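You operate a simulated robot arm through the tools that you are given. There is no shell and no other tool. Be economical: measure what you need, move in short steps, check, and stop when the job is done.

The job below is to be done with a simulated robot arm. You get a single attempt, and the scene is never put back.

Task
Tip out the pink mug, let the basin's dirty water go and stopper it again.
Fine: tip into the sink, mug on the counter beside the burners, stopper in only when the basin is empty, the other mug left alone.

The check looks at the end state, three seconds after you hand in, the way a careful person would. Anything else that was tipped, shoved, dropped, spilled or broken makes it a failure. A push-on lid holds only when it is set on centred and level and pressed home; a screw cap is set on level and turned clockwise until tight.

Robot
A 6-joint arm with a two-finger parallel gripper, fixed in place. Base frame: the origin is at the foot of the arm, x ahead of it, y to its left, z up; the work surface is at about z = 0.778. Units: m, degrees, N and s.
With the tool pointing down near the work surface it reaches from about 0.18 to 0.74 m from the base axis. Its first joint turns from -166.0 to 166.0 degrees. Payload 3.91 kg.
The tool frame sits at the grasp point between the pads (the TCP): z along the fingers, y along the line on which they close. The tips reach 0.03 m beyond it. The gripper opens to 0.11 m. The fingers are 0.02 m wide and 0.01 m thick; the gripper's body (0.048 by 0.112 m) begins 0.055 m behind the TCP.
Orientation is that of the tool frame in the base frame, as [roll, pitch, yaw] about the fixed x, y, z axes, in that order (R = Rz(yaw) Ry(pitch) Rx(roll)). With the fingers straight down and closing along the base's y, the tool's x points along the base's -x, its y along +y and its z along -z.

Tools
- The arm moves only by the tool apply_moves. Its argument "steps" is a list of rows, each an object (a shift or turn left out is 0, a gripper value left out holds the last) with "translation": the shift along the tool's x, y, z in mm, a list of three; "rotation": the turn, a rotation vector about the tool's x, y, z in degrees, a list of three. In form: [{"translation": [dx, dy, dz], "rotation": [ax, ay, az]}, ...]. A call has 1 to 8 rows; each row shifts and turns the commanded pose from where the row before left it, along the tool's axes as they then stand. "fingers" is the gripper command, from -1 (shut) to 1 (fully open), values between in proportion, set as the call begins (left out, the last holds). A row lasts 0.2 s, in which the tool goes at most 0.05 m and 8.6 degrees; a call with a longer step from one row to the next is refused whole, and so is a gripper value outside its range. Where a pose cannot be reached the arm comes as near as it can. A force on the tool above 40 N (or 10 N above the force at the start of the call, whichever is more), or a blocked arm, ends the call early, and 0.2 s more pass. The fingers move at their own pace (about 0.045 m/s each) and stop on an object; they squeeze with about 24 N. The grip force told is the motor's: it shows also when the fingers shut on nothing. Time passes only in rows, and 0.2 s behind the last, so rows that do not move let the fingers close. It gives the time, the measured TCP pose, the force on the tool (base axes), the opening and the grip force at its end, in the units of the frame above (readings bear some noise).
- Cameras (640 x 400 px; columns grow to the right, rows downward): "scene" is fixed at [0.4039, 0.6423, 1.4857]; the picture's right is [-0.97, -0.26, 0.00], its down [-0.15, 0.58, -0.80] and it looks along [0.21, -0.77, -0.60] (base axes); focal length 334 px, centre (320, 200). "wrist" rides on the gripper at [-0.036, 0, -0.057] in the tool frame; the picture's right is [0.00, -1.00, 0.00], its down [0.97, 0.00, -0.24] and it looks along [0.24, 0.00, 0.97] (tool axes); focal length 218 px, centre (320, 200). There is no depth. A picture from a camera that has moved, and an enlarged one, comes with that camera's place and axes in the base frame and with its lens. The place of the scene camera against the robot may be out by one fixed shift of up to 0.025 m in any direction.
- capture(camera): a new picture of that camera. No time passes.
- raise_lower(by): slides the trunk up (or, below 0, down) by that many m; the arm rides with it, the base frame stays. It gives what a move gives, with no picture.
- inspect(camera, box): a new picture of the part [left, top, right, bottom] of that camera's present view, enlarged. No time passes.
- hand_in(): hands the job in; it is judged then, once.

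Work in short steps. Places have to be worked out from the pictures, the camera data and where the tool is seen: move nearer, look again, correct. Check each grasp and each placing, and mend what went wrong. You have 120 turns and 64 pictures in all, those below and enlarged ones among them. Open the gripper and draw the arm clear of the work before you hand the job in, unless the task says otherwise; then end with one line.

The tools are called after ">>>" as name(argument=value, ...) on one line, values as JSON. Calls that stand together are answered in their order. apply_moves: Moves the arm, as the interface text tells. Its arguments: {"type":"object","properties":{"steps":{"type":"array"},"fingers":{"type":"number"}},"required":["steps"]} The other tools are called the same way: raise_lower (by) slides the trunk up or down; capture (camera) takes a picture; inspect (camera, box) takes an enlarged picture of a part of a camera's view; hand_in () hands the job in.

At the start:

```text
time_s: 0.0
tool_pos: [0.4142, -0.2213, 1.0864]
orientation: [-180.0, 0.0, -180.0]
wrist_force: [-0.3, 1.1, 0.2]
grip_width: 0.1101
gripper_force: 0.0
trunk travel left (down, up): [-0.525, 0.065]
```

scene: 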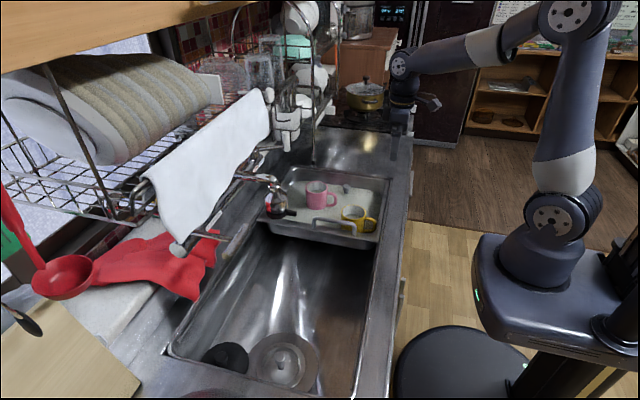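
wrist: 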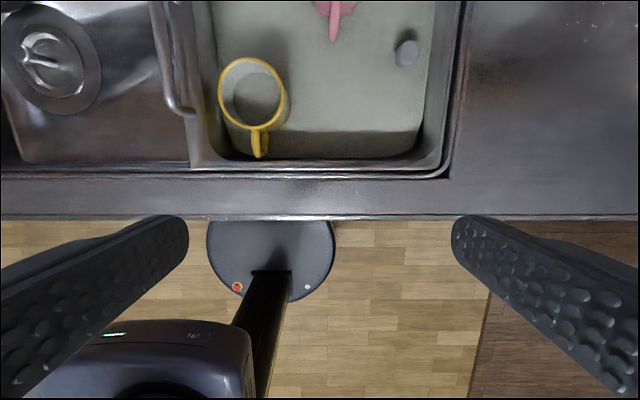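

The pictures show a basin at the sink's far end with a pink mug, a yellow mug and a grey stopper-like knob. I enlarge the scene view to see details.

>>> inspect(camera="scene", box=[240, 150, 420, 262])

>>> inspect(camera="scene", box=[300, 60, 460, 160])

```text
3.56 times, centred on (330, 206) of scene
camera zoom: at [0.4039, 0.6423, 1.4857], right [-0.97, -0.26, 0.0], down [-0.15, 0.58, -0.8], along [0.21, -0.77, -0.6], focal length 1186 px, centre (284, 179)
```

zoom: 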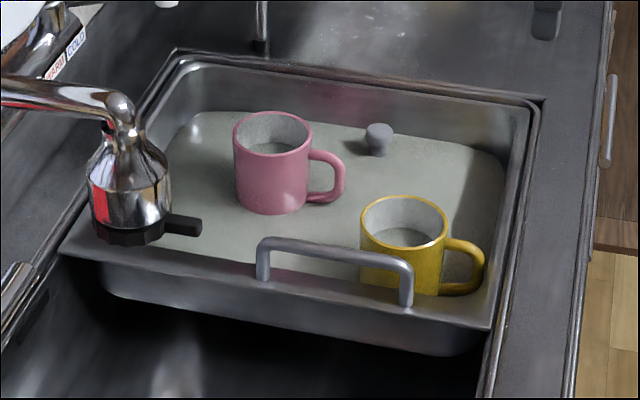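

```text
4.00 times, centred on (380, 110) of scene
camera zoom: at [0.4039, 0.6423, 1.4857], right [-0.97, -0.26, 0.0], down [-0.15, 0.58, -0.8], along [0.21, -0.77, -0.6], focal length 1334 px, centre (80, 560)
```

zoom: 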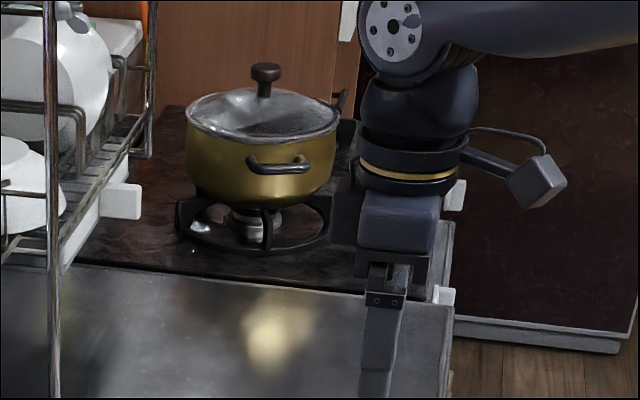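

I move nearer over the basin to get a better wrist view.

>>> apply_moves(steps=[{"translation": [-45, 0, 0]}, {"translation": [-45, -10, 0]}, {"translation": [-40, -20, 0]}, {"translation": [0, -20, 0]}, {"translation": [0, 0, 0]}], fingers=1)

>>> capture(camera="wrist")

>>> capture(camera="scene")

```text
time_s: 1.2
tool_pos: [0.5425, -0.2709, 1.0863]
orientation: [179.9, 0.0, 180.0]
wrist_force: [0.4, 0.4, 0.1]
grip_width: 0.1099
gripper_force: 0.0
trunk travel left (down, up): [-0.525, 0.065]
```

```text
59 pictures are left
camera wrist: at [0.5795, -0.2708, 1.1421], right [0.0, -1.0, 0.0], down [-0.97, 0.0, 0.24], along [-0.24, 0.0, -0.97], focal length 218 px, centre (320, 200)
```

wrist: 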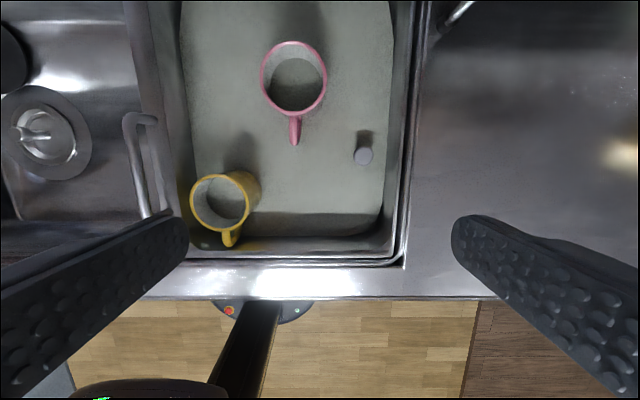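

```text
58 pictures are left
```

scene: 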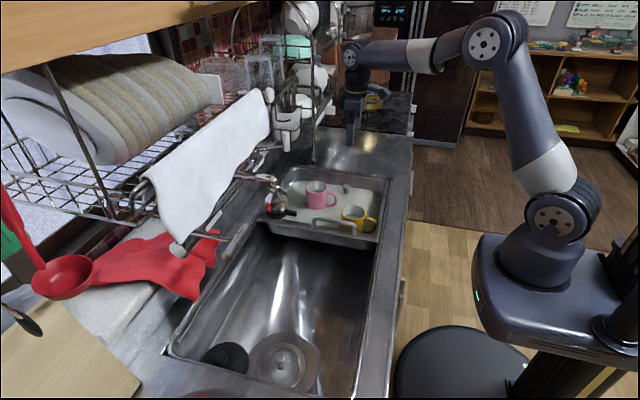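

Triangulating from both wrist views: pink mug rim centre ≈ (0.66, -0.24, ~0.85), diameter ≈ 8 cm with its handle toward the robot; stopper knob ≈ (0.565, -0.333, ~0.82). I move over the mug and part way down.

>>> apply_moves(steps=[{"translation": [-40, 12, 0]}, {"translation": [-40, 12, 0]}, {"translation": [-30, 8, 30]}, {"translation": [0, 0, 40]}, {"translation": [0, 0, 30]}, {"translation": [0, 0, 0]}])

>>> capture(camera="wrist")

>>> capture(camera="scene")

```text
time_s: 2.6
tool_pos: [0.6538, -0.2395, 0.9849]
orientation: [-180.0, 0.0, -180.0]
wrist_force: [-0.7, 0.2, -0.2]
grip_width: 0.1098
gripper_force: 0.1
trunk travel left (down, up): [-0.525, 0.065]
```

```text
57 pictures are left
camera wrist: at [0.6897, -0.2386, 1.0417], right [0.0, -1.0, 0.0], down [-0.97, 0.0, 0.24], along [-0.24, 0.0, -0.97], focal length 218 px, centre (320, 200)
```

wrist: 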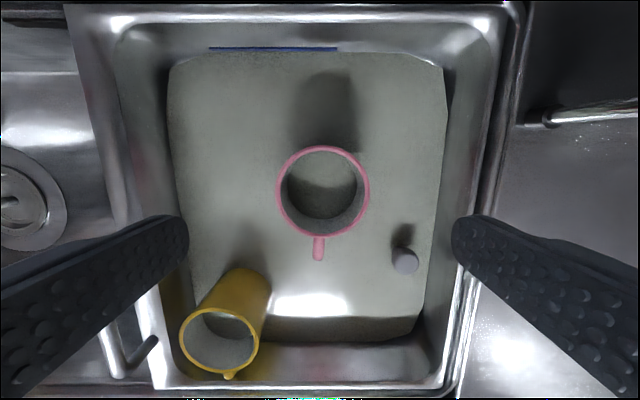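

```text
56 pictures are left
```

scene: 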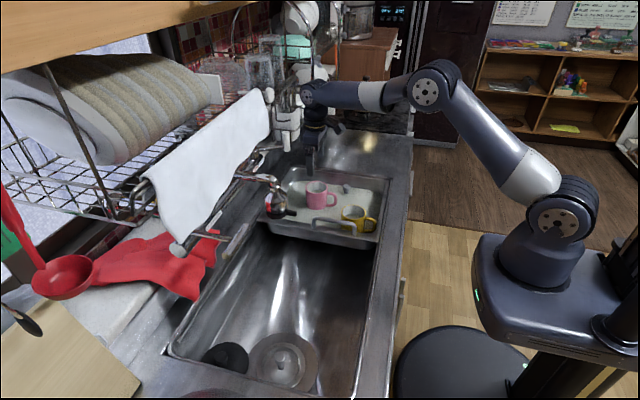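

Refined: rim centre ≈ (0.655, -0.241), rim z ≈ 0.87, diameter ≈ 7.5 cm. Descending to straddle the mug body.

>>> apply_moves(steps=[{"translation": [-1, -2, 40]}, {"translation": [0, 0, 40]}, {"translation": [0, 0, 35]}, {"translation": [0, 0, 25]}, {"translation": [0, 0, 0]}])

>>> capture(camera="wrist")

>>> inspect(camera="scene", box=[240, 80, 420, 262])

```text
time_s: 3.8
tool_pos: [0.6564, -0.2426, 0.8456]
orientation: [179.9, 0.0, 180.0]
wrist_force: [-0.4, 0.6, 0.8]
grip_width: 0.1101
gripper_force: 0.2
trunk travel left (down, up): [-0.525, 0.065]
```

```text
55 pictures are left
camera wrist: at [0.6924, -0.2418, 0.9014], right [0.0, -1.0, 0.0], down [-0.97, 0.0, 0.24], along [-0.24, 0.0, -0.97], focal length 218 px, centre (320, 200)
```

wrist: 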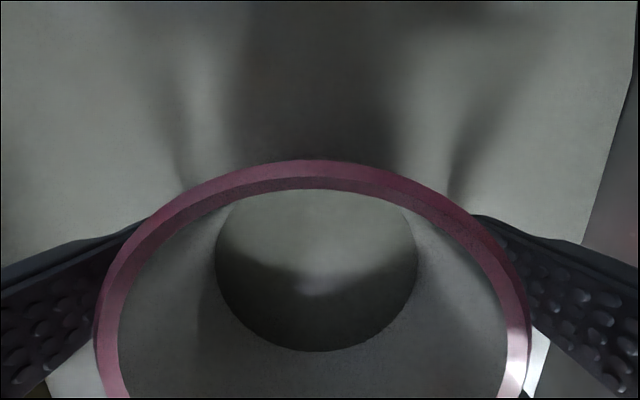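

```text
2.20 times, centred on (330, 171) of scene
camera zoom: at [0.4039, 0.6423, 1.4857], right [-0.97, -0.26, 0.0], down [-0.15, 0.58, -0.8], along [0.21, -0.77, -0.6], focal length 733 px, centre (298, 264)
```

zoom: 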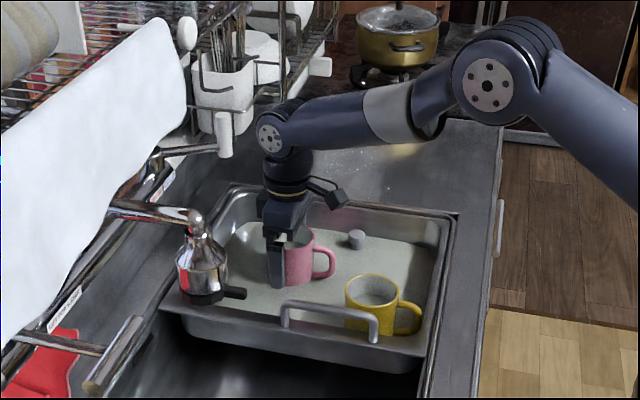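

The mug sits centred between the pads. Closing the gripper.

>>> apply_moves(steps=[{"translation": [0, 0, 3]}, {}, {}, {}, {}, {}], fingers=-1)

```text
time_s: 5.2
tool_pos: [0.6554, -0.2435, 0.8414]
orientation: [180.0, 0.0, 179.9]
wrist_force: [0.1, 1.1, -1.0]
grip_width: 0.0665
gripper_force: 23.8
trunk travel left (down, up): [-0.525, 0.065]
```

Grip holds at 6.7 cm with 24 N. Lifting straight up.

>>> apply_moves(steps=[{"translation": [0, 0, -15]}, {"translation": [0, 0, -25]}, {"translation": [0, 0, -30]}, {"translation": [0, 0, -30]}, {"translation": [0, 0, -30]}, {"translation": [0, 0, -30]}, {}])

>>> capture(camera="scene")

>>> capture(camera="wrist")

```text
time_s: 6.8
tool_pos: [0.6549, -0.2411, 1.0032]
orientation: [-180.0, 0.0, 180.0]
wrist_force: [-0.3, 0.0, -4.4]
grip_width: 0.0652
gripper_force: 23.9
trunk travel left (down, up): [-0.525, 0.065]
```

```text
53 pictures are left
```

scene: 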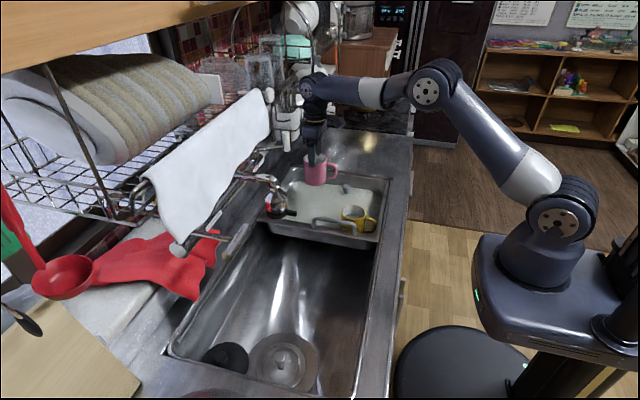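

```text
52 pictures are left
camera wrist: at [0.6916, -0.2409, 1.0592], right [0.0, -1.0, 0.0], down [-0.97, 0.0, 0.24], along [-0.24, 0.0, -0.97], focal length 218 px, centre (320, 200)
```

wrist: 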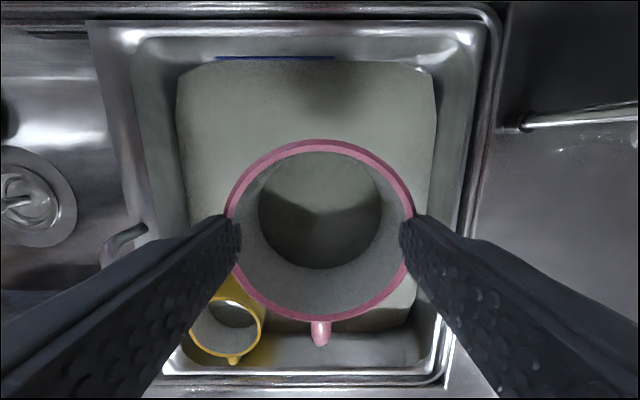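

Mug lifted cleanly. Now I carry it over the main sink bowl (about x 0.58, y 0.12), clear of the faucet.

>>> apply_moves(steps=[{"translation": [20, 10, -5]}, {"translation": [30, 25, -10]}, {"translation": [25, 35, -10]}, {"translation": [0, 40, 0]}, {"translation": [0, 40, 0]}, {"translation": [0, 40, 0]}, {"translation": [0, 40, 0]}, {"translation": [0, 35, 0]}])

>>> apply_moves(steps=[{"translation": [0, 35, 0]}, {"translation": [0, 30, 0]}, {"translation": [0, 20, 0]}, {"translation": [0, 10, 0]}, {}])

>>> capture(camera="scene")

>>> capture(camera="wrist")

```text
time_s: 8.6
tool_pos: [0.5817, 0.0237, 1.0257]
orientation: [180.0, 0.0, 180.0]
wrist_force: [0.2, -0.7, -4.0]
grip_width: 0.0656
gripper_force: 24.0
trunk travel left (down, up): [-0.525, 0.065]
```

```text
time_s: 9.8
tool_pos: [0.5815, 0.1185, 1.0272]
orientation: [-180.0, 0.0, -180.0]
wrist_force: [-0.6, 0.1, -3.6]
grip_width: 0.0653
gripper_force: 24.4
trunk travel left (down, up): [-0.525, 0.065]
```

```text
51 pictures are left
```

scene: 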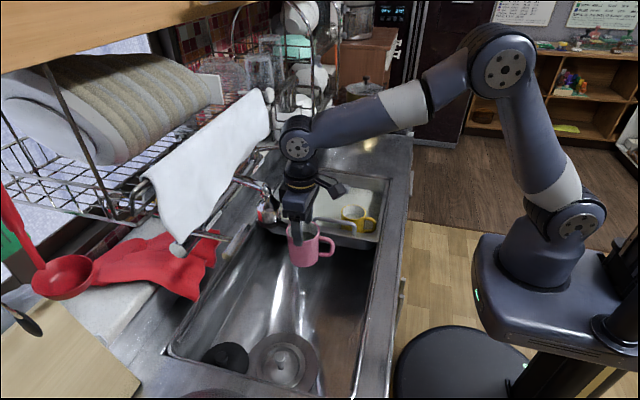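

```text
50 pictures are left
camera wrist: at [0.618, 0.1206, 1.0839], right [0.0, -1.0, 0.0], down [-0.97, 0.0, 0.24], along [-0.24, 0.0, -0.97], focal length 218 px, centre (320, 200)
```

wrist: 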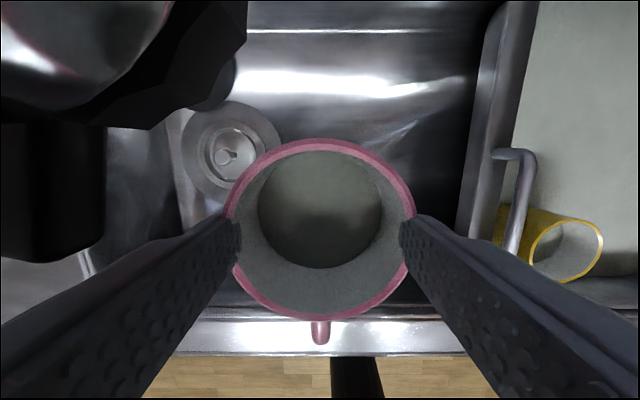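

Something dark and shiny (likely the faucet head) fills the upper-left of the wrist view; I check its position before turning.

>>> inspect(camera="scene", box=[220, 110, 400, 290])

```text
2.22 times, centred on (310, 200) of scene
camera zoom: at [0.4039, 0.6423, 1.4857], right [-0.97, -0.26, 0.0], down [-0.15, 0.58, -0.8], along [0.21, -0.77, -0.6], focal length 741 px, centre (342, 200)
```

zoom: 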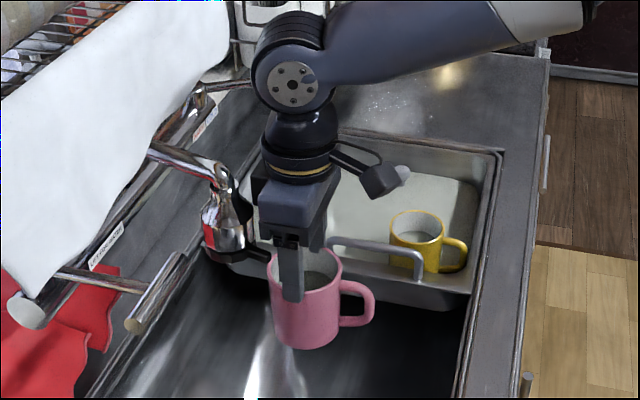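

Comparing with the first picture, the swivelling faucet head has moved a bit toward +y: I'm evidently touching it with the gripper side. I back off (-y, then -x) and will swing it back later.

>>> apply_moves(steps=[{"translation": [0, -15, 0]}, {"translation": [10, -15, 0]}, {"translation": [30, -10, 0]}, {"translation": [30, 0, 0]}, {}])

>>> inspect(camera="scene", box=[220, 110, 400, 290])

>>> capture(camera="wrist")

```text
time_s: 11.0
tool_pos: [0.51, 0.0787, 1.0271]
orientation: [-180.0, 0.0, 179.9]
wrist_force: [0.5, 0.6, -3.1]
grip_width: 0.0656
gripper_force: 23.6
trunk travel left (down, up): [-0.525, 0.065]
```

```text
2.22 times, centred on (310, 200) of scene
camera zoom: at [0.4039, 0.6423, 1.4857], right [-0.97, -0.26, 0.0], down [-0.15, 0.58, -0.8], along [0.21, -0.77, -0.6], focal length 741 px, centre (342, 200)
```

zoom: 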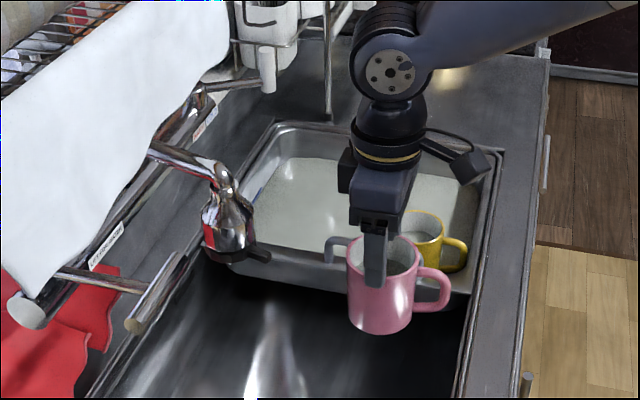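

```text
47 pictures are left
camera wrist: at [0.5463, 0.0798, 1.0836], right [0.0, -1.0, 0.0], down [-0.97, 0.0, 0.24], along [-0.24, 0.0, -0.97], focal length 218 px, centre (320, 200)
```

wrist: 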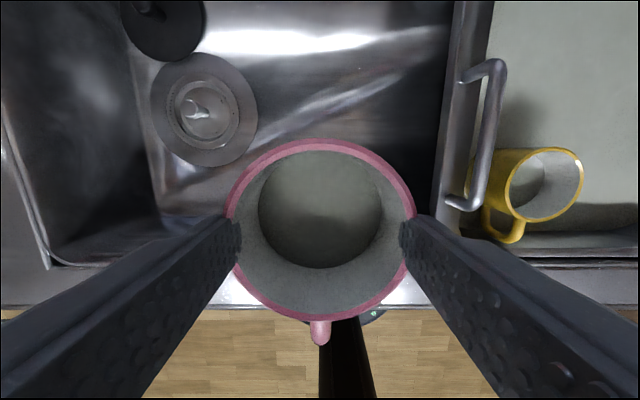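

Clear of the faucet now (its head sits around x≈0.64, y≈0.16). I will pour with the tool turned along the sink: first yaw 88° in place, while shifting slightly to x≈0.53.

>>> apply_moves(steps=[{"translation": [-10, 0, 0]}, {"translation": [-10, 0, 0]}, {"rotation": [0, 0, 8]}, {"rotation": [0, 0, 8]}, {"rotation": [0, 0, 8]}, {"rotation": [0, 0, 8]}, {"rotation": [0, 0, 8]}, {"rotation": [0, 0, 8]}])

>>> apply_moves(steps=[{"rotation": [0, 0, 8]}, {"rotation": [0, 0, 8]}, {"rotation": [0, 0, 8]}, {"rotation": [0, 0, 8]}, {"rotation": [0, 0, 8]}, {}])

>>> capture(camera="scene")

```text
time_s: 12.8
tool_pos: [0.5305, 0.0784, 1.0276]
orientation: [-180.0, -0.1, 131.9]
wrist_force: [-0.3, -0.3, -3.9]
grip_width: 0.0656
gripper_force: 23.9
trunk travel left (down, up): [-0.525, 0.065]
```

```text
time_s: 14.2
tool_pos: [0.5309, 0.0792, 1.0269]
orientation: [180.0, 0.0, 91.9]
wrist_force: [0.7, -0.4, -4.0]
grip_width: 0.0654
gripper_force: 24.1
trunk travel left (down, up): [-0.525, 0.065]
```

```text
46 pictures are left
```

scene: 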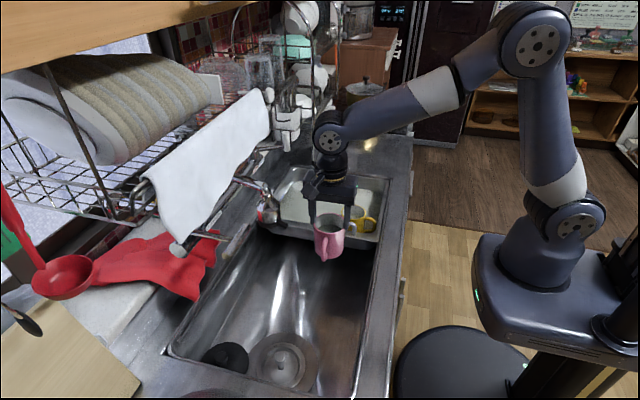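

Now tilt about the finger axis so the mug's mouth turns toward -y over the main sink.

>>> apply_moves(steps=[{"translation": [0, 0, -15]}, {"translation": [0, 0, -15]}, {"rotation": [0, 8, 0]}, {"rotation": [0, 8, 0]}, {"rotation": [0, 8, 0]}, {"rotation": [0, 8, 0]}, {"rotation": [0, 8, 0]}, {"rotation": [0, 8, 0]}])

>>> capture(camera="scene")

```text
time_s: 16.0
tool_pos: [0.5308, 0.078, 1.0582]
orientation: [179.9, -48.1, 92.1]
wrist_force: [1.0, 0.5, -3.7]
grip_width: 0.0657
gripper_force: 24.3
trunk travel left (down, up): [-0.525, 0.065]
```

```text
45 pictures are left
```

scene: 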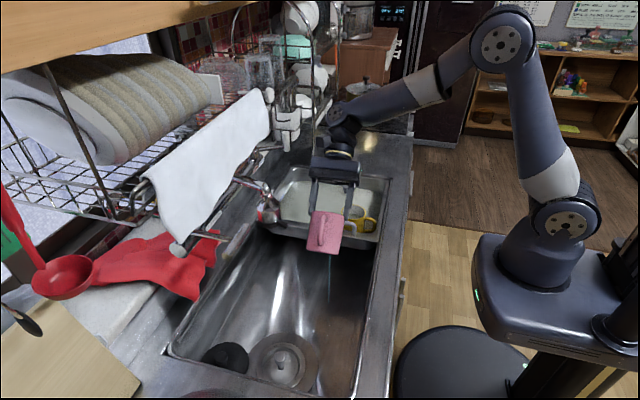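

A stream is falling into the main bowl. Continuing the tilt slowly.

>>> apply_moves(steps=[{"rotation": [0, 4, 0]}, {"rotation": [0, 4, 0]}, {"rotation": [0, 5, 0]}, {"rotation": [0, 5, 0]}, {"rotation": [0, 5, 0]}, {"rotation": [0, 5, 0]}, {"rotation": [0, 6, 0]}, {"rotation": [0, 6, 0]}])

>>> capture(camera="scene")

```text
time_s: 17.8
tool_pos: [0.5299, 0.0771, 1.0569]
orientation: [-179.4, -88.1, 91.4]
wrist_force: [-0.8, -0.1, -2.7]
grip_width: 0.0653
gripper_force: 24.1
trunk travel left (down, up): [-0.525, 0.065]
```

```text
44 pictures are left
```

scene: 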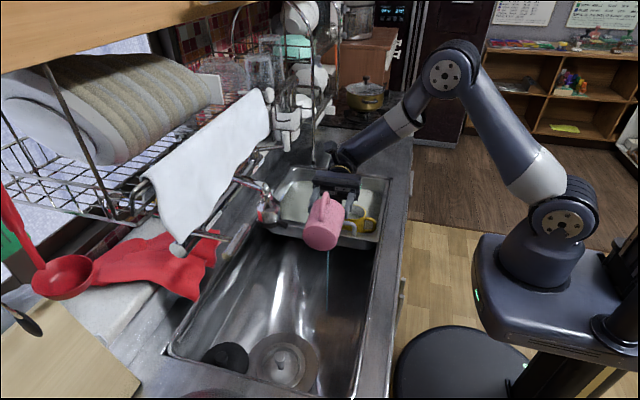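

Weight already down to ~2.7 N; tilting past horizontal while rising a bit, then waiting to drain.

>>> apply_moves(steps=[{"translation": [8, 0, 0], "rotation": [0, 6, 0]}, {"translation": [8, 0, 0], "rotation": [0, 6, 0]}, {"translation": [8, 0, 0], "rotation": [0, 6, 0]}, {"translation": [8, 0, 0], "rotation": [0, 6, 0]}, {"rotation": [0, 4, 0]}, {}, {}, {}])

>>> inspect(camera="scene", box=[220, 110, 420, 290])

```text
time_s: 19.6
tool_pos: [0.5447, 0.1077, 1.0939]
orientation: [-0.9, -65.1, -88.1]
wrist_force: [-0.4, -1.0, -1.7]
grip_width: 0.0651
gripper_force: 23.9
out of reach, approached as far as the arm can: row 4, 5
trunk travel left (down, up): [-0.525, 0.065]
```

```text
2.22 times, centred on (320, 200) of scene
camera zoom: at [0.4039, 0.6423, 1.4857], right [-0.97, -0.26, 0.0], down [-0.15, 0.58, -0.8], along [0.21, -0.77, -0.6], focal length 741 px, centre (320, 200)
```

zoom: 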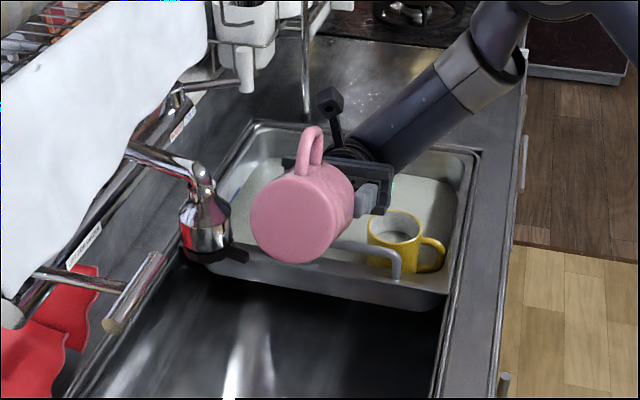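

Tilted ~115°. I hold a bit longer for the last drops.

>>> apply_moves(steps=[{}, {}, {}, {}, {}, {}])

>>> capture(camera="wrist")

```text
time_s: 21.0
tool_pos: [0.5455, 0.1091, 1.0943]
orientation: [-1.0, -65.1, -88.1]
wrist_force: [0.6, 0.5, -2.5]
grip_width: 0.0654
gripper_force: 23.7
trunk travel left (down, up): [-0.525, 0.065]
```

```text
42 pictures are left
camera wrist: at [0.5461, 0.073, 1.0371], right [-1.0, -0.02, 0.01], down [0.02, -0.63, 0.78], along [-0.01, 0.78, 0.63], focal length 218 px, centre (320, 200)
```

wrist: 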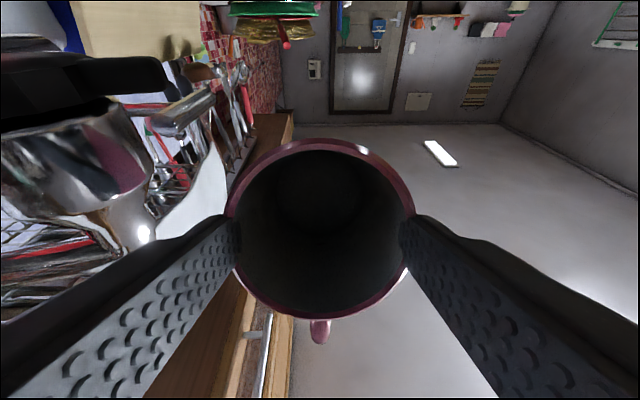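

The mug looks empty. I turn it back upright, shifting slightly away from the faucet first.

>>> apply_moves(steps=[{"translation": [0, -10, -10], "rotation": [0, -6, 0]}, {"translation": [0, -10, -10], "rotation": [0, -8, 0]}, {"rotation": [0, -8, 0]}, {"rotation": [0, -8, 0]}, {"rotation": [0, -8, 0]}, {"rotation": [0, -8, 0]}, {"rotation": [0, -8, 0]}, {"rotation": [0, -8, 0]}])

```text
time_s: 22.8
tool_pos: [0.5254, 0.0893, 1.0855]
orientation: [179.9, -53.9, 92.0]
wrist_force: [-1.1, 0.0, -2.5]
grip_width: 0.0652
gripper_force: 23.8
trunk travel left (down, up): [-0.525, 0.065]
```

>>> apply_moves(steps=[{"rotation": [0, -8, 0]}, {"rotation": [0, -8, 0]}, {"rotation": [0, -8, 0]}, {"rotation": [0, -8, 0]}, {"rotation": [0, -8, 0]}, {"rotation": [0, -7, 0]}, {"rotation": [0, -6.9, 0]}, {}])

>>> capture(camera="wrist")

>>> capture(camera="scene")

```text
time_s: 24.6
tool_pos: [0.5267, 0.0896, 1.0866]
orientation: [180.0, 0.0, 92.0]
wrist_force: [-0.7, -0.2, -2.9]
grip_width: 0.0652
gripper_force: 24.3
trunk travel left (down, up): [-0.525, 0.065]
```

```text
41 pictures are left
camera wrist: at [0.5272, 0.0541, 1.1421], right [-1.0, -0.03, 0.0], down [-0.03, 0.97, 0.24], along [-0.01, 0.24, -0.97], focal length 218 px, centre (320, 200)
```

wrist: 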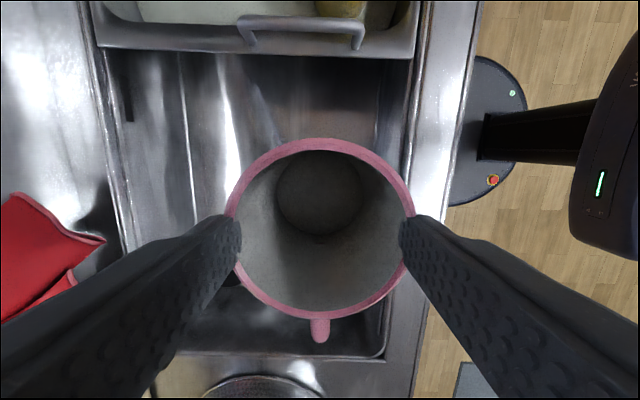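

```text
40 pictures are left
```

scene: 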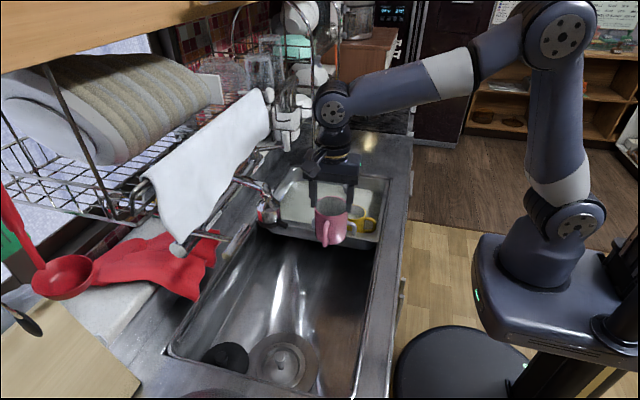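

Mug is empty and upright. I carry it across to the counter between basin and burners (target ≈ x 0.47, y -0.53).

>>> apply_moves(steps=[{"translation": [-39, -5, 0]}, {"translation": [-39, -5, 0]}, {"translation": [-39, -5, 0]}, {"translation": [-39, -5, 0]}, {"translation": [-39, -5, 0]}, {"translation": [-39, -5, 0]}, {"translation": [-39, -5, 0]}, {"translation": [-39, -5, 0]}])

>>> apply_moves(steps=[{"translation": [-39, -5, 0]}, {"translation": [-39, -5, 0]}, {"translation": [-39, -5, 0]}, {"translation": [-39, -5, 0]}, {"translation": [-39, -5, 0]}, {"translation": [-39, -5, 0]}, {"translation": [-39, -5, 0]}, {}])

>>> capture(camera="wrist")

>>> capture(camera="scene")

```text
time_s: 26.4
tool_pos: [0.4968, -0.2255, 1.0867]
orientation: [179.9, -0.1, 92.1]
wrist_force: [0.2, -0.2, -2.7]
grip_width: 0.0655
gripper_force: 23.8
trunk travel left (down, up): [-0.525, 0.065]
```

```text
time_s: 28.2
tool_pos: [0.4728, -0.4962, 1.0863]
orientation: [180.0, -0.1, 92.0]
wrist_force: [-0.8, 0.4, -1.9]
grip_width: 0.0653
gripper_force: 24.0
trunk travel left (down, up): [-0.525, 0.065]
```

```text
39 pictures are left
camera wrist: at [0.4734, -0.5307, 1.1423], right [-1.0, -0.03, 0.0], down [-0.03, 0.97, 0.24], along [-0.01, 0.24, -0.97], focal length 218 px, centre (320, 200)
```

wrist: 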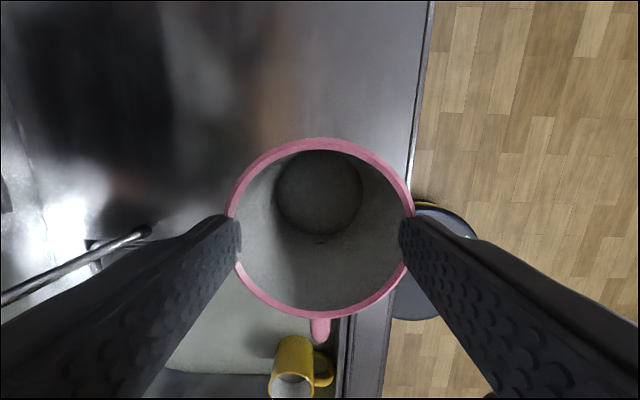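

```text
38 pictures are left
```

scene: 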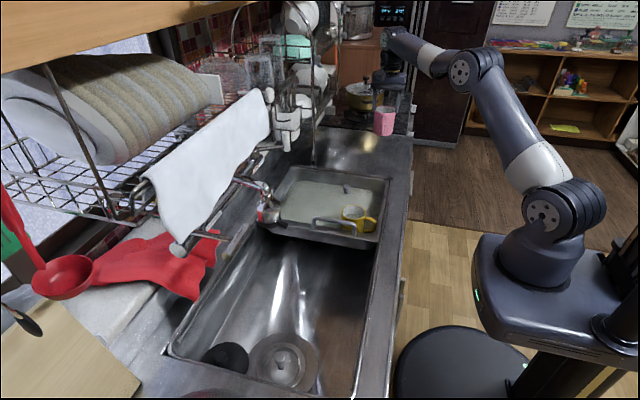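

Over the counter. I shift a little further toward the burners and go down part way.

>>> apply_moves(steps=[{"translation": [-20, -2, 30]}, {"translation": [-20, -2, 30]}, {"translation": [0, 0, 40]}, {"translation": [0, 0, 26]}, {}])

>>> inspect(camera="scene", box=[310, 60, 450, 200])

```text
time_s: 29.4
tool_pos: [0.47, -0.538, 0.9634]
orientation: [179.8, 0.1, 92.0]
wrist_force: [2.1, -1.6, 19.5]
grip_width: 0.0657
gripper_force: 24.1
trunk travel left (down, up): [-0.525, 0.065]
```

```text
2.86 times, centred on (380, 130) of scene
camera zoom: at [0.4039, 0.6423, 1.4857], right [-0.97, -0.26, 0.0], down [-0.15, 0.58, -0.8], along [0.21, -0.77, -0.6], focal length 953 px, centre (149, 400)
```

zoom: 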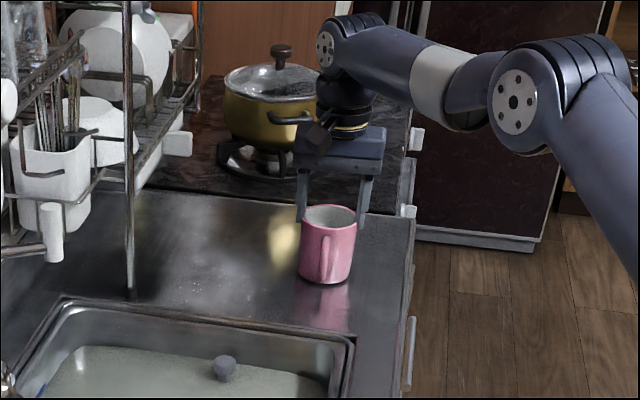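

The 19.5 N upward force and the reflection show the mug bottom is on the counter (the mug hangs ~12 cm below TCP). I ease up slightly and release.

>>> apply_moves(steps=[{"translation": [0, 0, -2]}, {}])

>>> inspect(camera="wrist", box=[120, 100, 520, 350])

```text
time_s: 30.0
tool_pos: [0.4683, -0.5377, 0.9621]
orientation: [179.9, 0.0, 91.9]
wrist_force: [4.4, -4.7, 14.8]
grip_width: 0.0652
gripper_force: 23.6
trunk travel left (down, up): [-0.525, 0.065]
```

```text
1.60 times, centred on (320, 225) of wrist
camera zoom: at [0.4702, -0.5725, 1.0186], right [-1.0, -0.03, 0.0], down [-0.03, 0.97, 0.24], along [-0.01, 0.24, -0.97], focal length 349 px, centre (320, 160)
```

zoom: 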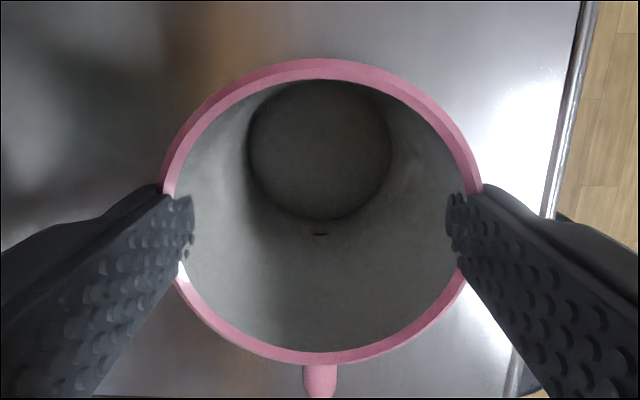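

Still pressing ~15 N with some side force; I ease up a bit more to see where contact ends before opening.

>>> apply_moves(steps=[{"translation": [0, 0, -2]}, {}])

>>> inspect(camera="scene", box=[340, 60, 420, 170])

```text
time_s: 30.6
tool_pos: [0.4693, -0.537, 0.9628]
orientation: [-179.9, -0.2, 92.0]
wrist_force: [1.7, -2.7, 4.7]
grip_width: 0.0653
gripper_force: 24.2
trunk travel left (down, up): [-0.525, 0.065]
```

```text
3.64 times, centred on (380, 115) of scene
camera zoom: at [0.4039, 0.6423, 1.4857], right [-0.97, -0.26, 0.0], down [-0.15, 0.58, -0.8], along [0.21, -0.77, -0.6], focal length 1213 px, centre (102, 509)
```

zoom: 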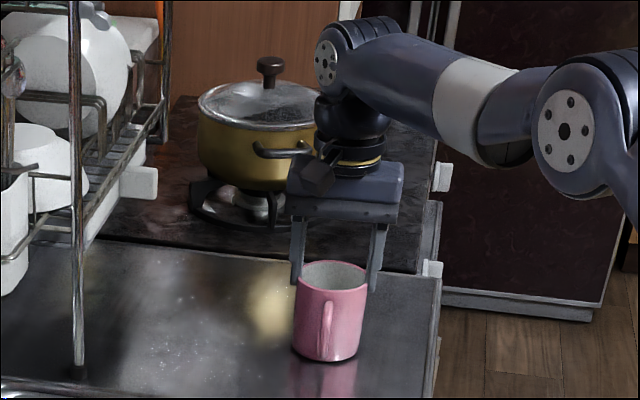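

Nearly unloaded and standing on the counter. Opening the fingers.

>>> apply_moves(steps=[{"translation": [0, 0, -1]}, {}, {}, {}, {}], fingers=0.9)

>>> apply_moves(steps=[{"translation": [0, 0, -10]}, {"translation": [0, 0, -30]}, {"translation": [0, 0, -30]}, {"translation": [0, 0, -30]}, {"translation": [30, 0, 0]}, {}])

>>> capture(camera="wrist")

>>> inspect(camera="scene", box=[240, 60, 420, 262])

```text
time_s: 31.8
tool_pos: [0.4674, -0.5375, 0.9638]
orientation: [179.9, 0.0, 91.9]
wrist_force: [0.5, -0.2, 0.7]
grip_width: 0.1046
gripper_force: 0.0
trunk travel left (down, up): [-0.525, 0.065]
```

```text
time_s: 33.2
tool_pos: [0.4666, -0.5076, 1.0644]
orientation: [-180.0, -0.1, 92.1]
wrist_force: [0.1, -0.1, -0.1]
grip_width: 0.1046
gripper_force: 0.0
trunk travel left (down, up): [-0.525, 0.065]
```

```text
34 pictures are left
camera wrist: at [0.4688, -0.5433, 1.1204], right [-1.0, -0.03, 0.0], down [-0.03, 0.97, 0.24], along [-0.01, 0.24, -0.97], focal length 218 px, centre (320, 200)
```

wrist: 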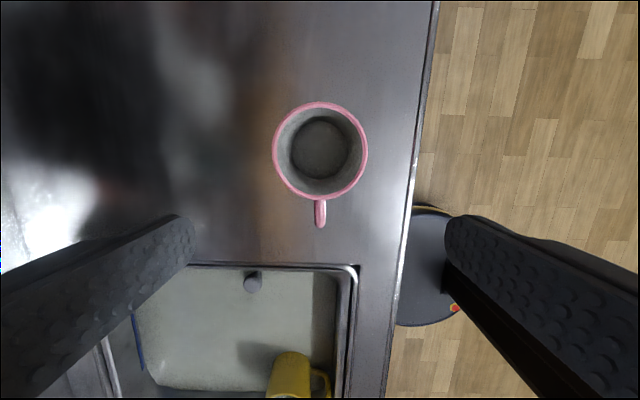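

```text
1.98 times, centred on (330, 161) of scene
camera zoom: at [0.4039, 0.6423, 1.4857], right [-0.97, -0.26, 0.0], down [-0.15, 0.58, -0.8], along [0.21, -0.77, -0.6], focal length 660 px, centre (300, 277)
```

zoom: 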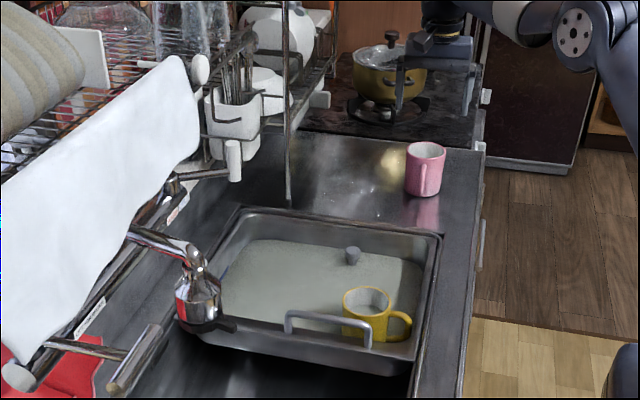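

The mug stands safely on the counter. Knob: this view agrees with ≈ (0.566, -0.334), top ≈ 0.82. I move above it with fingers half open and look closer.

>>> apply_moves(steps=[{"translation": [40, 25, 0]}, {"translation": [40, 27, 0]}, {"translation": [40, 27, 0]}, {"translation": [40, 27, 0]}, {"translation": [10, 0, 40]}, {"translation": [0, 0, 40]}, {"translation": [0, 0, 34]}, {}], fingers=0.1)

>>> capture(camera="wrist")

```text
time_s: 35.0
tool_pos: [0.5682, -0.3343, 0.951]
orientation: [-180.0, -0.1, 92.0]
wrist_force: [1.1, 0.3, -0.2]
grip_width: 0.0605
gripper_force: 0.1
trunk travel left (down, up): [-0.525, 0.065]
```

```text
32 pictures are left
camera wrist: at [0.5694, -0.3696, 1.0073], right [-1.0, -0.03, 0.0], down [-0.03, 0.97, 0.24], along [-0.01, 0.24, -0.97], focal length 218 px, centre (320, 200)
```

wrist: 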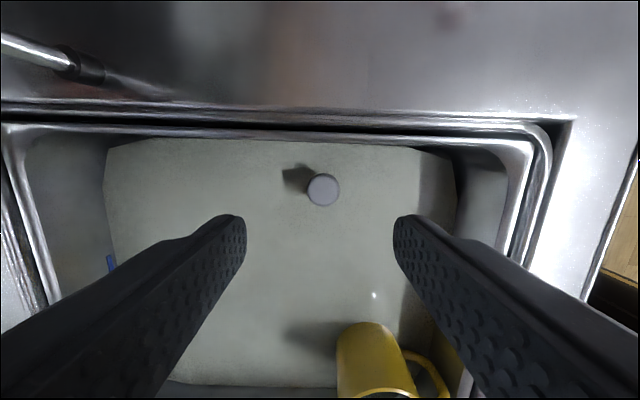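

Knob is centred within ~3 mm. Descending to grasp height (TCP ≈ 0.82), watching force.

>>> apply_moves(steps=[{"translation": [0, -3, 40]}, {"translation": [0, 0, 40]}, {"translation": [0, 0, 30]}, {"translation": [0, 0, 12]}, {"translation": [0, 0, 8]}, {}])

>>> capture(camera="wrist")

>>> inspect(camera="scene", box=[300, 120, 400, 240])

```text
time_s: 36.4
tool_pos: [0.5633, -0.3344, 0.8227]
orientation: [-180.0, 0.0, 92.0]
wrist_force: [0.0, 0.1, 0.8]
grip_width: 0.0603
gripper_force: 0.1
trunk travel left (down, up): [-0.525, 0.065]
```

```text
31 pictures are left
camera wrist: at [0.5655, -0.3694, 0.8782], right [-1.0, -0.03, 0.0], down [-0.03, 0.97, 0.24], along [-0.01, 0.24, -0.97], focal length 218 px, centre (320, 200)
```

wrist: 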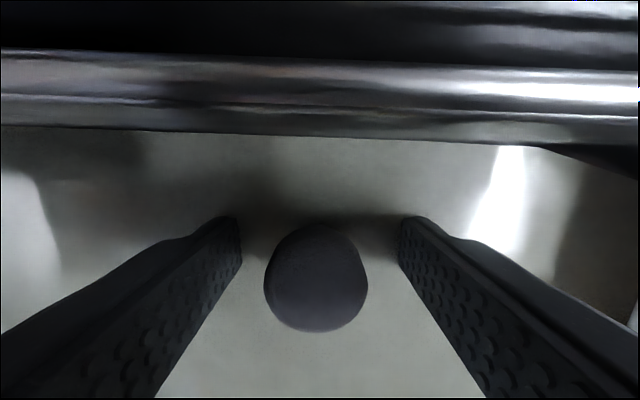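

```text
3.33 times, centred on (350, 180) of scene
camera zoom: at [0.4039, 0.6423, 1.4857], right [-0.97, -0.26, 0.0], down [-0.15, 0.58, -0.8], along [0.21, -0.77, -0.6], focal length 1112 px, centre (220, 267)
```

zoom: 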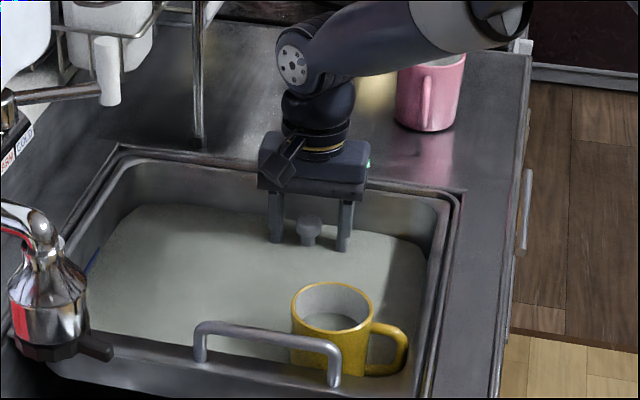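

The knob's top is level with the TCP and centred. I lower 6 mm more for better pad coverage and close.

>>> apply_moves(steps=[{"translation": [0, 0, 6]}, {}])

>>> apply_moves(steps=[{}, {}, {}, {}, {}], fingers=-1)

```text
time_s: 37.0
tool_pos: [0.5638, -0.3335, 0.8203]
orientation: [179.6, 0.2, 91.9]
wrist_force: [-3.2, 1.9, 38.2]
grip_width: 0.0592
gripper_force: 0.1
trunk travel left (down, up): [-0.525, 0.065]
```

```text
time_s: 38.2
tool_pos: [0.5641, -0.336, 0.8192]
orientation: [179.6, 0.3, 92.0]
wrist_force: [2.7, -1.0, 41.1]
grip_width: 0.0579
gripper_force: 24.1
trunk travel left (down, up): [-0.525, 0.065]
```

The tips are pressing on something (floor or stopper flange) at TCP 0.82, and the fingers are stuck by it. I raise and let them close.

>>> apply_moves(steps=[{"translation": [0, 0, -4]}, {"translation": [0, 0, -3]}, {}, {}, {}, {}])

>>> capture(camera="wrist")

```text
time_s: 39.6
tool_pos: [0.5652, -0.333, 0.8213]
orientation: [-179.9, -0.2, 91.9]
wrist_force: [13.3, 2.2, 8.4]
grip_width: 0.0259
gripper_force: 23.7
trunk travel left (down, up): [-0.525, 0.065]
```

```text
29 pictures are left
camera wrist: at [0.5666, -0.3682, 0.8778], right [-1.0, -0.04, 0.0], down [-0.03, 0.97, 0.24], along [-0.01, 0.24, -0.97], focal length 218 px, centre (320, 200)
```

wrist: 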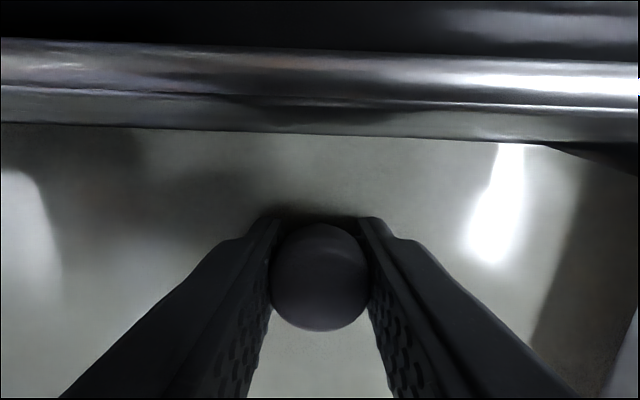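

The knob is gripped (2.6 cm). I note this seat pose (0.565, -0.333, 0.821), relieve the side load, and pull up gently.

>>> apply_moves(steps=[{"translation": [0, 1.5, 0]}, {}])

>>> apply_moves(steps=[{"translation": [0, 0, -3]}, {"translation": [0, 0, -5]}, {"translation": [0, 0, -10]}, {"translation": [0, 0, -20]}, {"translation": [0, 0, -20]}, {}])

>>> capture(camera="wrist")

>>> inspect(camera="scene", box=[300, 120, 400, 240])

```text
time_s: 40.2
tool_pos: [0.5654, -0.3331, 0.8216]
orientation: [-179.9, -0.1, 92.0]
wrist_force: [3.7, 1.4, 5.7]
grip_width: 0.0257
gripper_force: 24.0
trunk travel left (down, up): [-0.525, 0.065]
```

```text
time_s: 41.6
tool_pos: [0.5659, -0.3345, 0.8804]
orientation: [180.0, 0.0, 92.0]
wrist_force: [-0.2, -0.5, -0.6]
grip_width: 0.0257
gripper_force: 24.3
trunk travel left (down, up): [-0.525, 0.065]
```

```text
28 pictures are left
camera wrist: at [0.5678, -0.3701, 0.9369], right [-1.0, -0.03, 0.0], down [-0.03, 0.97, 0.24], along [-0.01, 0.24, -0.97], focal length 218 px, centre (320, 200)
```

wrist: 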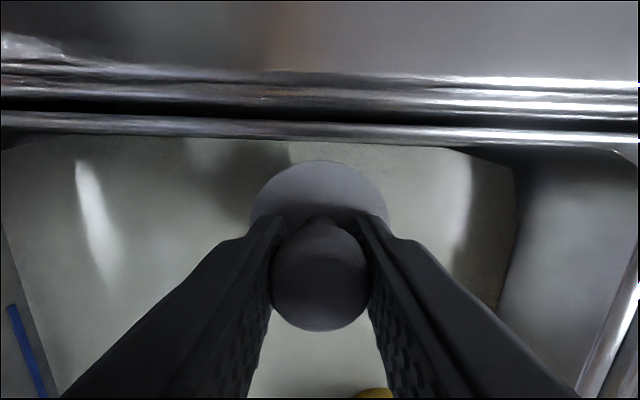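

```text
3.33 times, centred on (350, 180) of scene
camera zoom: at [0.4039, 0.6423, 1.4857], right [-0.97, -0.26, 0.0], down [-0.15, 0.58, -0.8], along [0.21, -0.77, -0.6], focal length 1112 px, centre (220, 267)
```

zoom: 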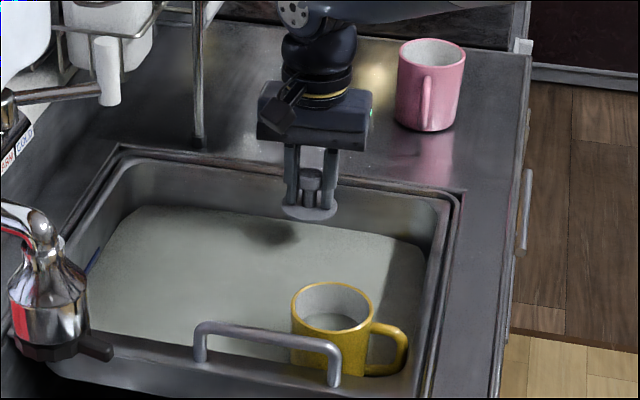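

Stopper is out and held. Now I wait for the basin to drain.

>>> apply_moves(steps=[{"translation": [0, 0, -15]}, {}, {}, {}, {}, {}, {}, {}])

>>> apply_moves(steps=[{}, {}, {}, {}, {}, {}, {}, {}])

>>> apply_moves(steps=[{}, {}, {}, {}, {}, {}, {}, {}])

>>> inspect(camera="scene", box=[250, 120, 400, 250])

```text
time_s: 43.4
tool_pos: [0.5663, -0.3355, 0.8942]
orientation: [179.9, 0.0, 92.0]
wrist_force: [0.6, 0.5, -0.1]
grip_width: 0.0262
gripper_force: 24.3
trunk travel left (down, up): [-0.525, 0.065]
```

```text
time_s: 45.2
tool_pos: [0.5649, -0.3351, 0.894]
orientation: [-180.0, -0.2, 92.0]
wrist_force: [0.1, 0.4, -1.1]
grip_width: 0.0256
gripper_force: 24.2
trunk travel left (down, up): [-0.525, 0.065]
```

```text
time_s: 47.0
tool_pos: [0.5659, -0.3354, 0.8939]
orientation: [-180.0, -0.2, 92.0]
wrist_force: [-0.5, -0.4, 0.0]
grip_width: 0.0258
gripper_force: 23.9
trunk travel left (down, up): [-0.525, 0.065]
```

```text
3.08 times, centred on (325, 185) of scene
camera zoom: at [0.4039, 0.6423, 1.4857], right [-0.97, -0.26, 0.0], down [-0.15, 0.58, -0.8], along [0.21, -0.77, -0.6], focal length 1026 px, centre (305, 246)
```

zoom: 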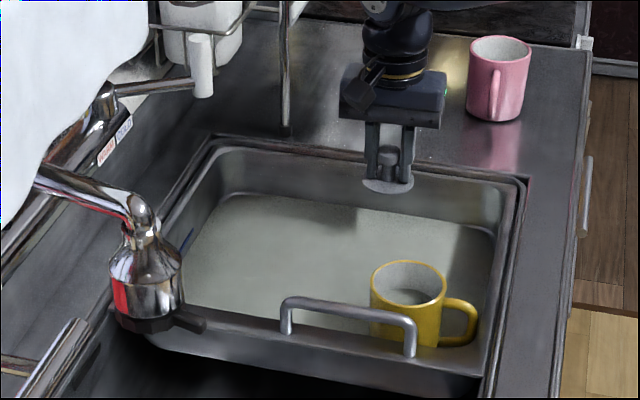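

The level is dropping. I keep waiting.

>>> apply_moves(steps=[{}, {}, {}, {}, {}, {}, {}, {}])

>>> apply_moves(steps=[{}, {}, {}, {}, {}, {}, {}, {}])

>>> apply_moves(steps=[{}, {}, {}, {}, {}, {}, {}, {}])

>>> apply_moves(steps=[{}, {}, {}, {}, {}, {}, {}, {}])

>>> apply_moves(steps=[{}, {}, {}, {}, {}, {}, {}, {}])

>>> inspect(camera="scene", box=[250, 120, 400, 250])

```text
time_s: 48.8
tool_pos: [0.5658, -0.3341, 0.894]
orientation: [179.9, -0.1, 92.0]
wrist_force: [0.0, -0.1, -0.7]
grip_width: 0.0257
gripper_force: 23.9
trunk travel left (down, up): [-0.525, 0.065]
```

```text
time_s: 50.6
tool_pos: [0.5669, -0.336, 0.8947]
orientation: [179.9, -0.1, 92.1]
wrist_force: [-0.3, -0.2, 0.0]
grip_width: 0.0257
gripper_force: 24.1
trunk travel left (down, up): [-0.525, 0.065]
```

```text
time_s: 52.4
tool_pos: [0.5656, -0.3351, 0.8946]
orientation: [180.0, -0.1, 92.0]
wrist_force: [0.5, 0.8, -0.5]
grip_width: 0.0258
gripper_force: 23.9
trunk travel left (down, up): [-0.525, 0.065]
```

```text
time_s: 54.2
tool_pos: [0.5646, -0.3361, 0.8933]
orientation: [179.9, -0.1, 92.1]
wrist_force: [0.1, -0.4, -0.2]
grip_width: 0.0255
gripper_force: 24.1
trunk travel left (down, up): [-0.525, 0.065]
```

```text
time_s: 56.0
tool_pos: [0.5659, -0.3359, 0.8941]
orientation: [-180.0, -0.1, 92.0]
wrist_force: [-0.2, -0.4, 0.6]
grip_width: 0.0257
gripper_force: 23.8
trunk travel left (down, up): [-0.525, 0.065]
```

```text
3.08 times, centred on (325, 185) of scene
camera zoom: at [0.4039, 0.6423, 1.4857], right [-0.97, -0.26, 0.0], down [-0.15, 0.58, -0.8], along [0.21, -0.77, -0.6], focal length 1026 px, centre (305, 246)
```

zoom: 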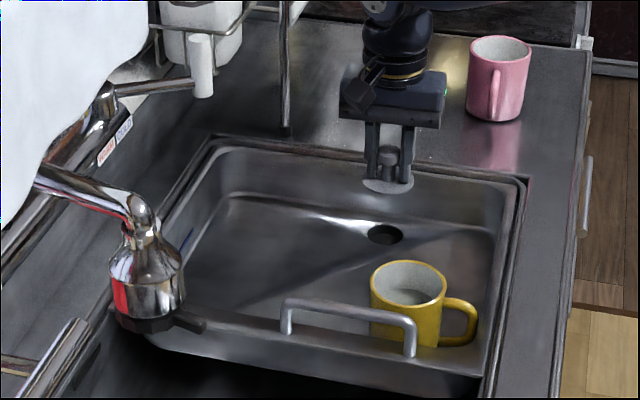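

The basin is empty and the drain hole is visible under the stopper. I lower the stopper back to its seat pose.

>>> apply_moves(steps=[{"translation": [1.5, 0, 20]}, {"translation": [0, 0, 20]}, {"translation": [0, 0, 15]}, {"translation": [0, 0, 8]}, {"translation": [0, 0, 4]}, {}])

>>> capture(camera="wrist")

>>> inspect(camera="scene", box=[300, 140, 400, 240])

```text
time_s: 57.4
tool_pos: [0.5665, -0.3322, 0.8288]
orientation: [180.0, -0.1, 92.0]
wrist_force: [0.1, -1.1, -0.9]
grip_width: 0.0257
gripper_force: 23.9
trunk travel left (down, up): [-0.525, 0.065]
```

```text
24 pictures are left
camera wrist: at [0.5679, -0.3682, 0.8844], right [-1.0, -0.03, 0.0], down [-0.03, 0.97, 0.24], along [-0.01, 0.24, -0.97], focal length 218 px, centre (320, 200)
```

wrist: 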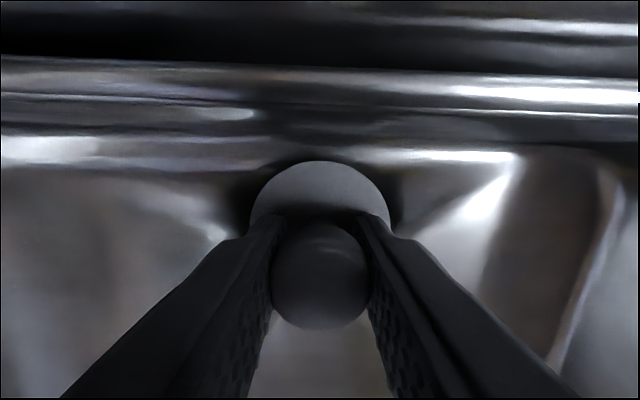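

```text
4.00 times, centred on (350, 190) of scene
camera zoom: at [0.4039, 0.6423, 1.4857], right [-0.97, -0.26, 0.0], down [-0.15, 0.58, -0.8], along [0.21, -0.77, -0.6], focal length 1334 px, centre (200, 240)
```

zoom: 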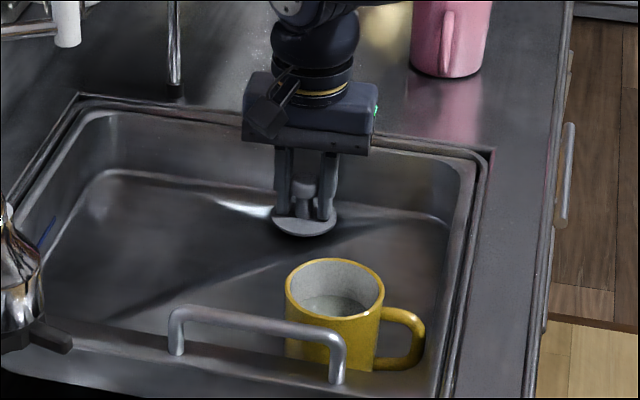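

Still ~7 mm above the seat with no contact. I align y by 1 mm and lower in small steps until force builds.

>>> apply_moves(steps=[{"translation": [-1, -1, 3]}, {"translation": [0, 0, 2]}, {"translation": [0, 0, 2]}, {"translation": [0, 0, 1]}, {}])

```text
time_s: 58.6
tool_pos: [0.5649, -0.3343, 0.8211]
orientation: [179.8, 0.0, 92.0]
wrist_force: [-4.7, 2.7, 21.8]
grip_width: 0.0258
gripper_force: 24.6
trunk travel left (down, up): [-0.525, 0.065]
```

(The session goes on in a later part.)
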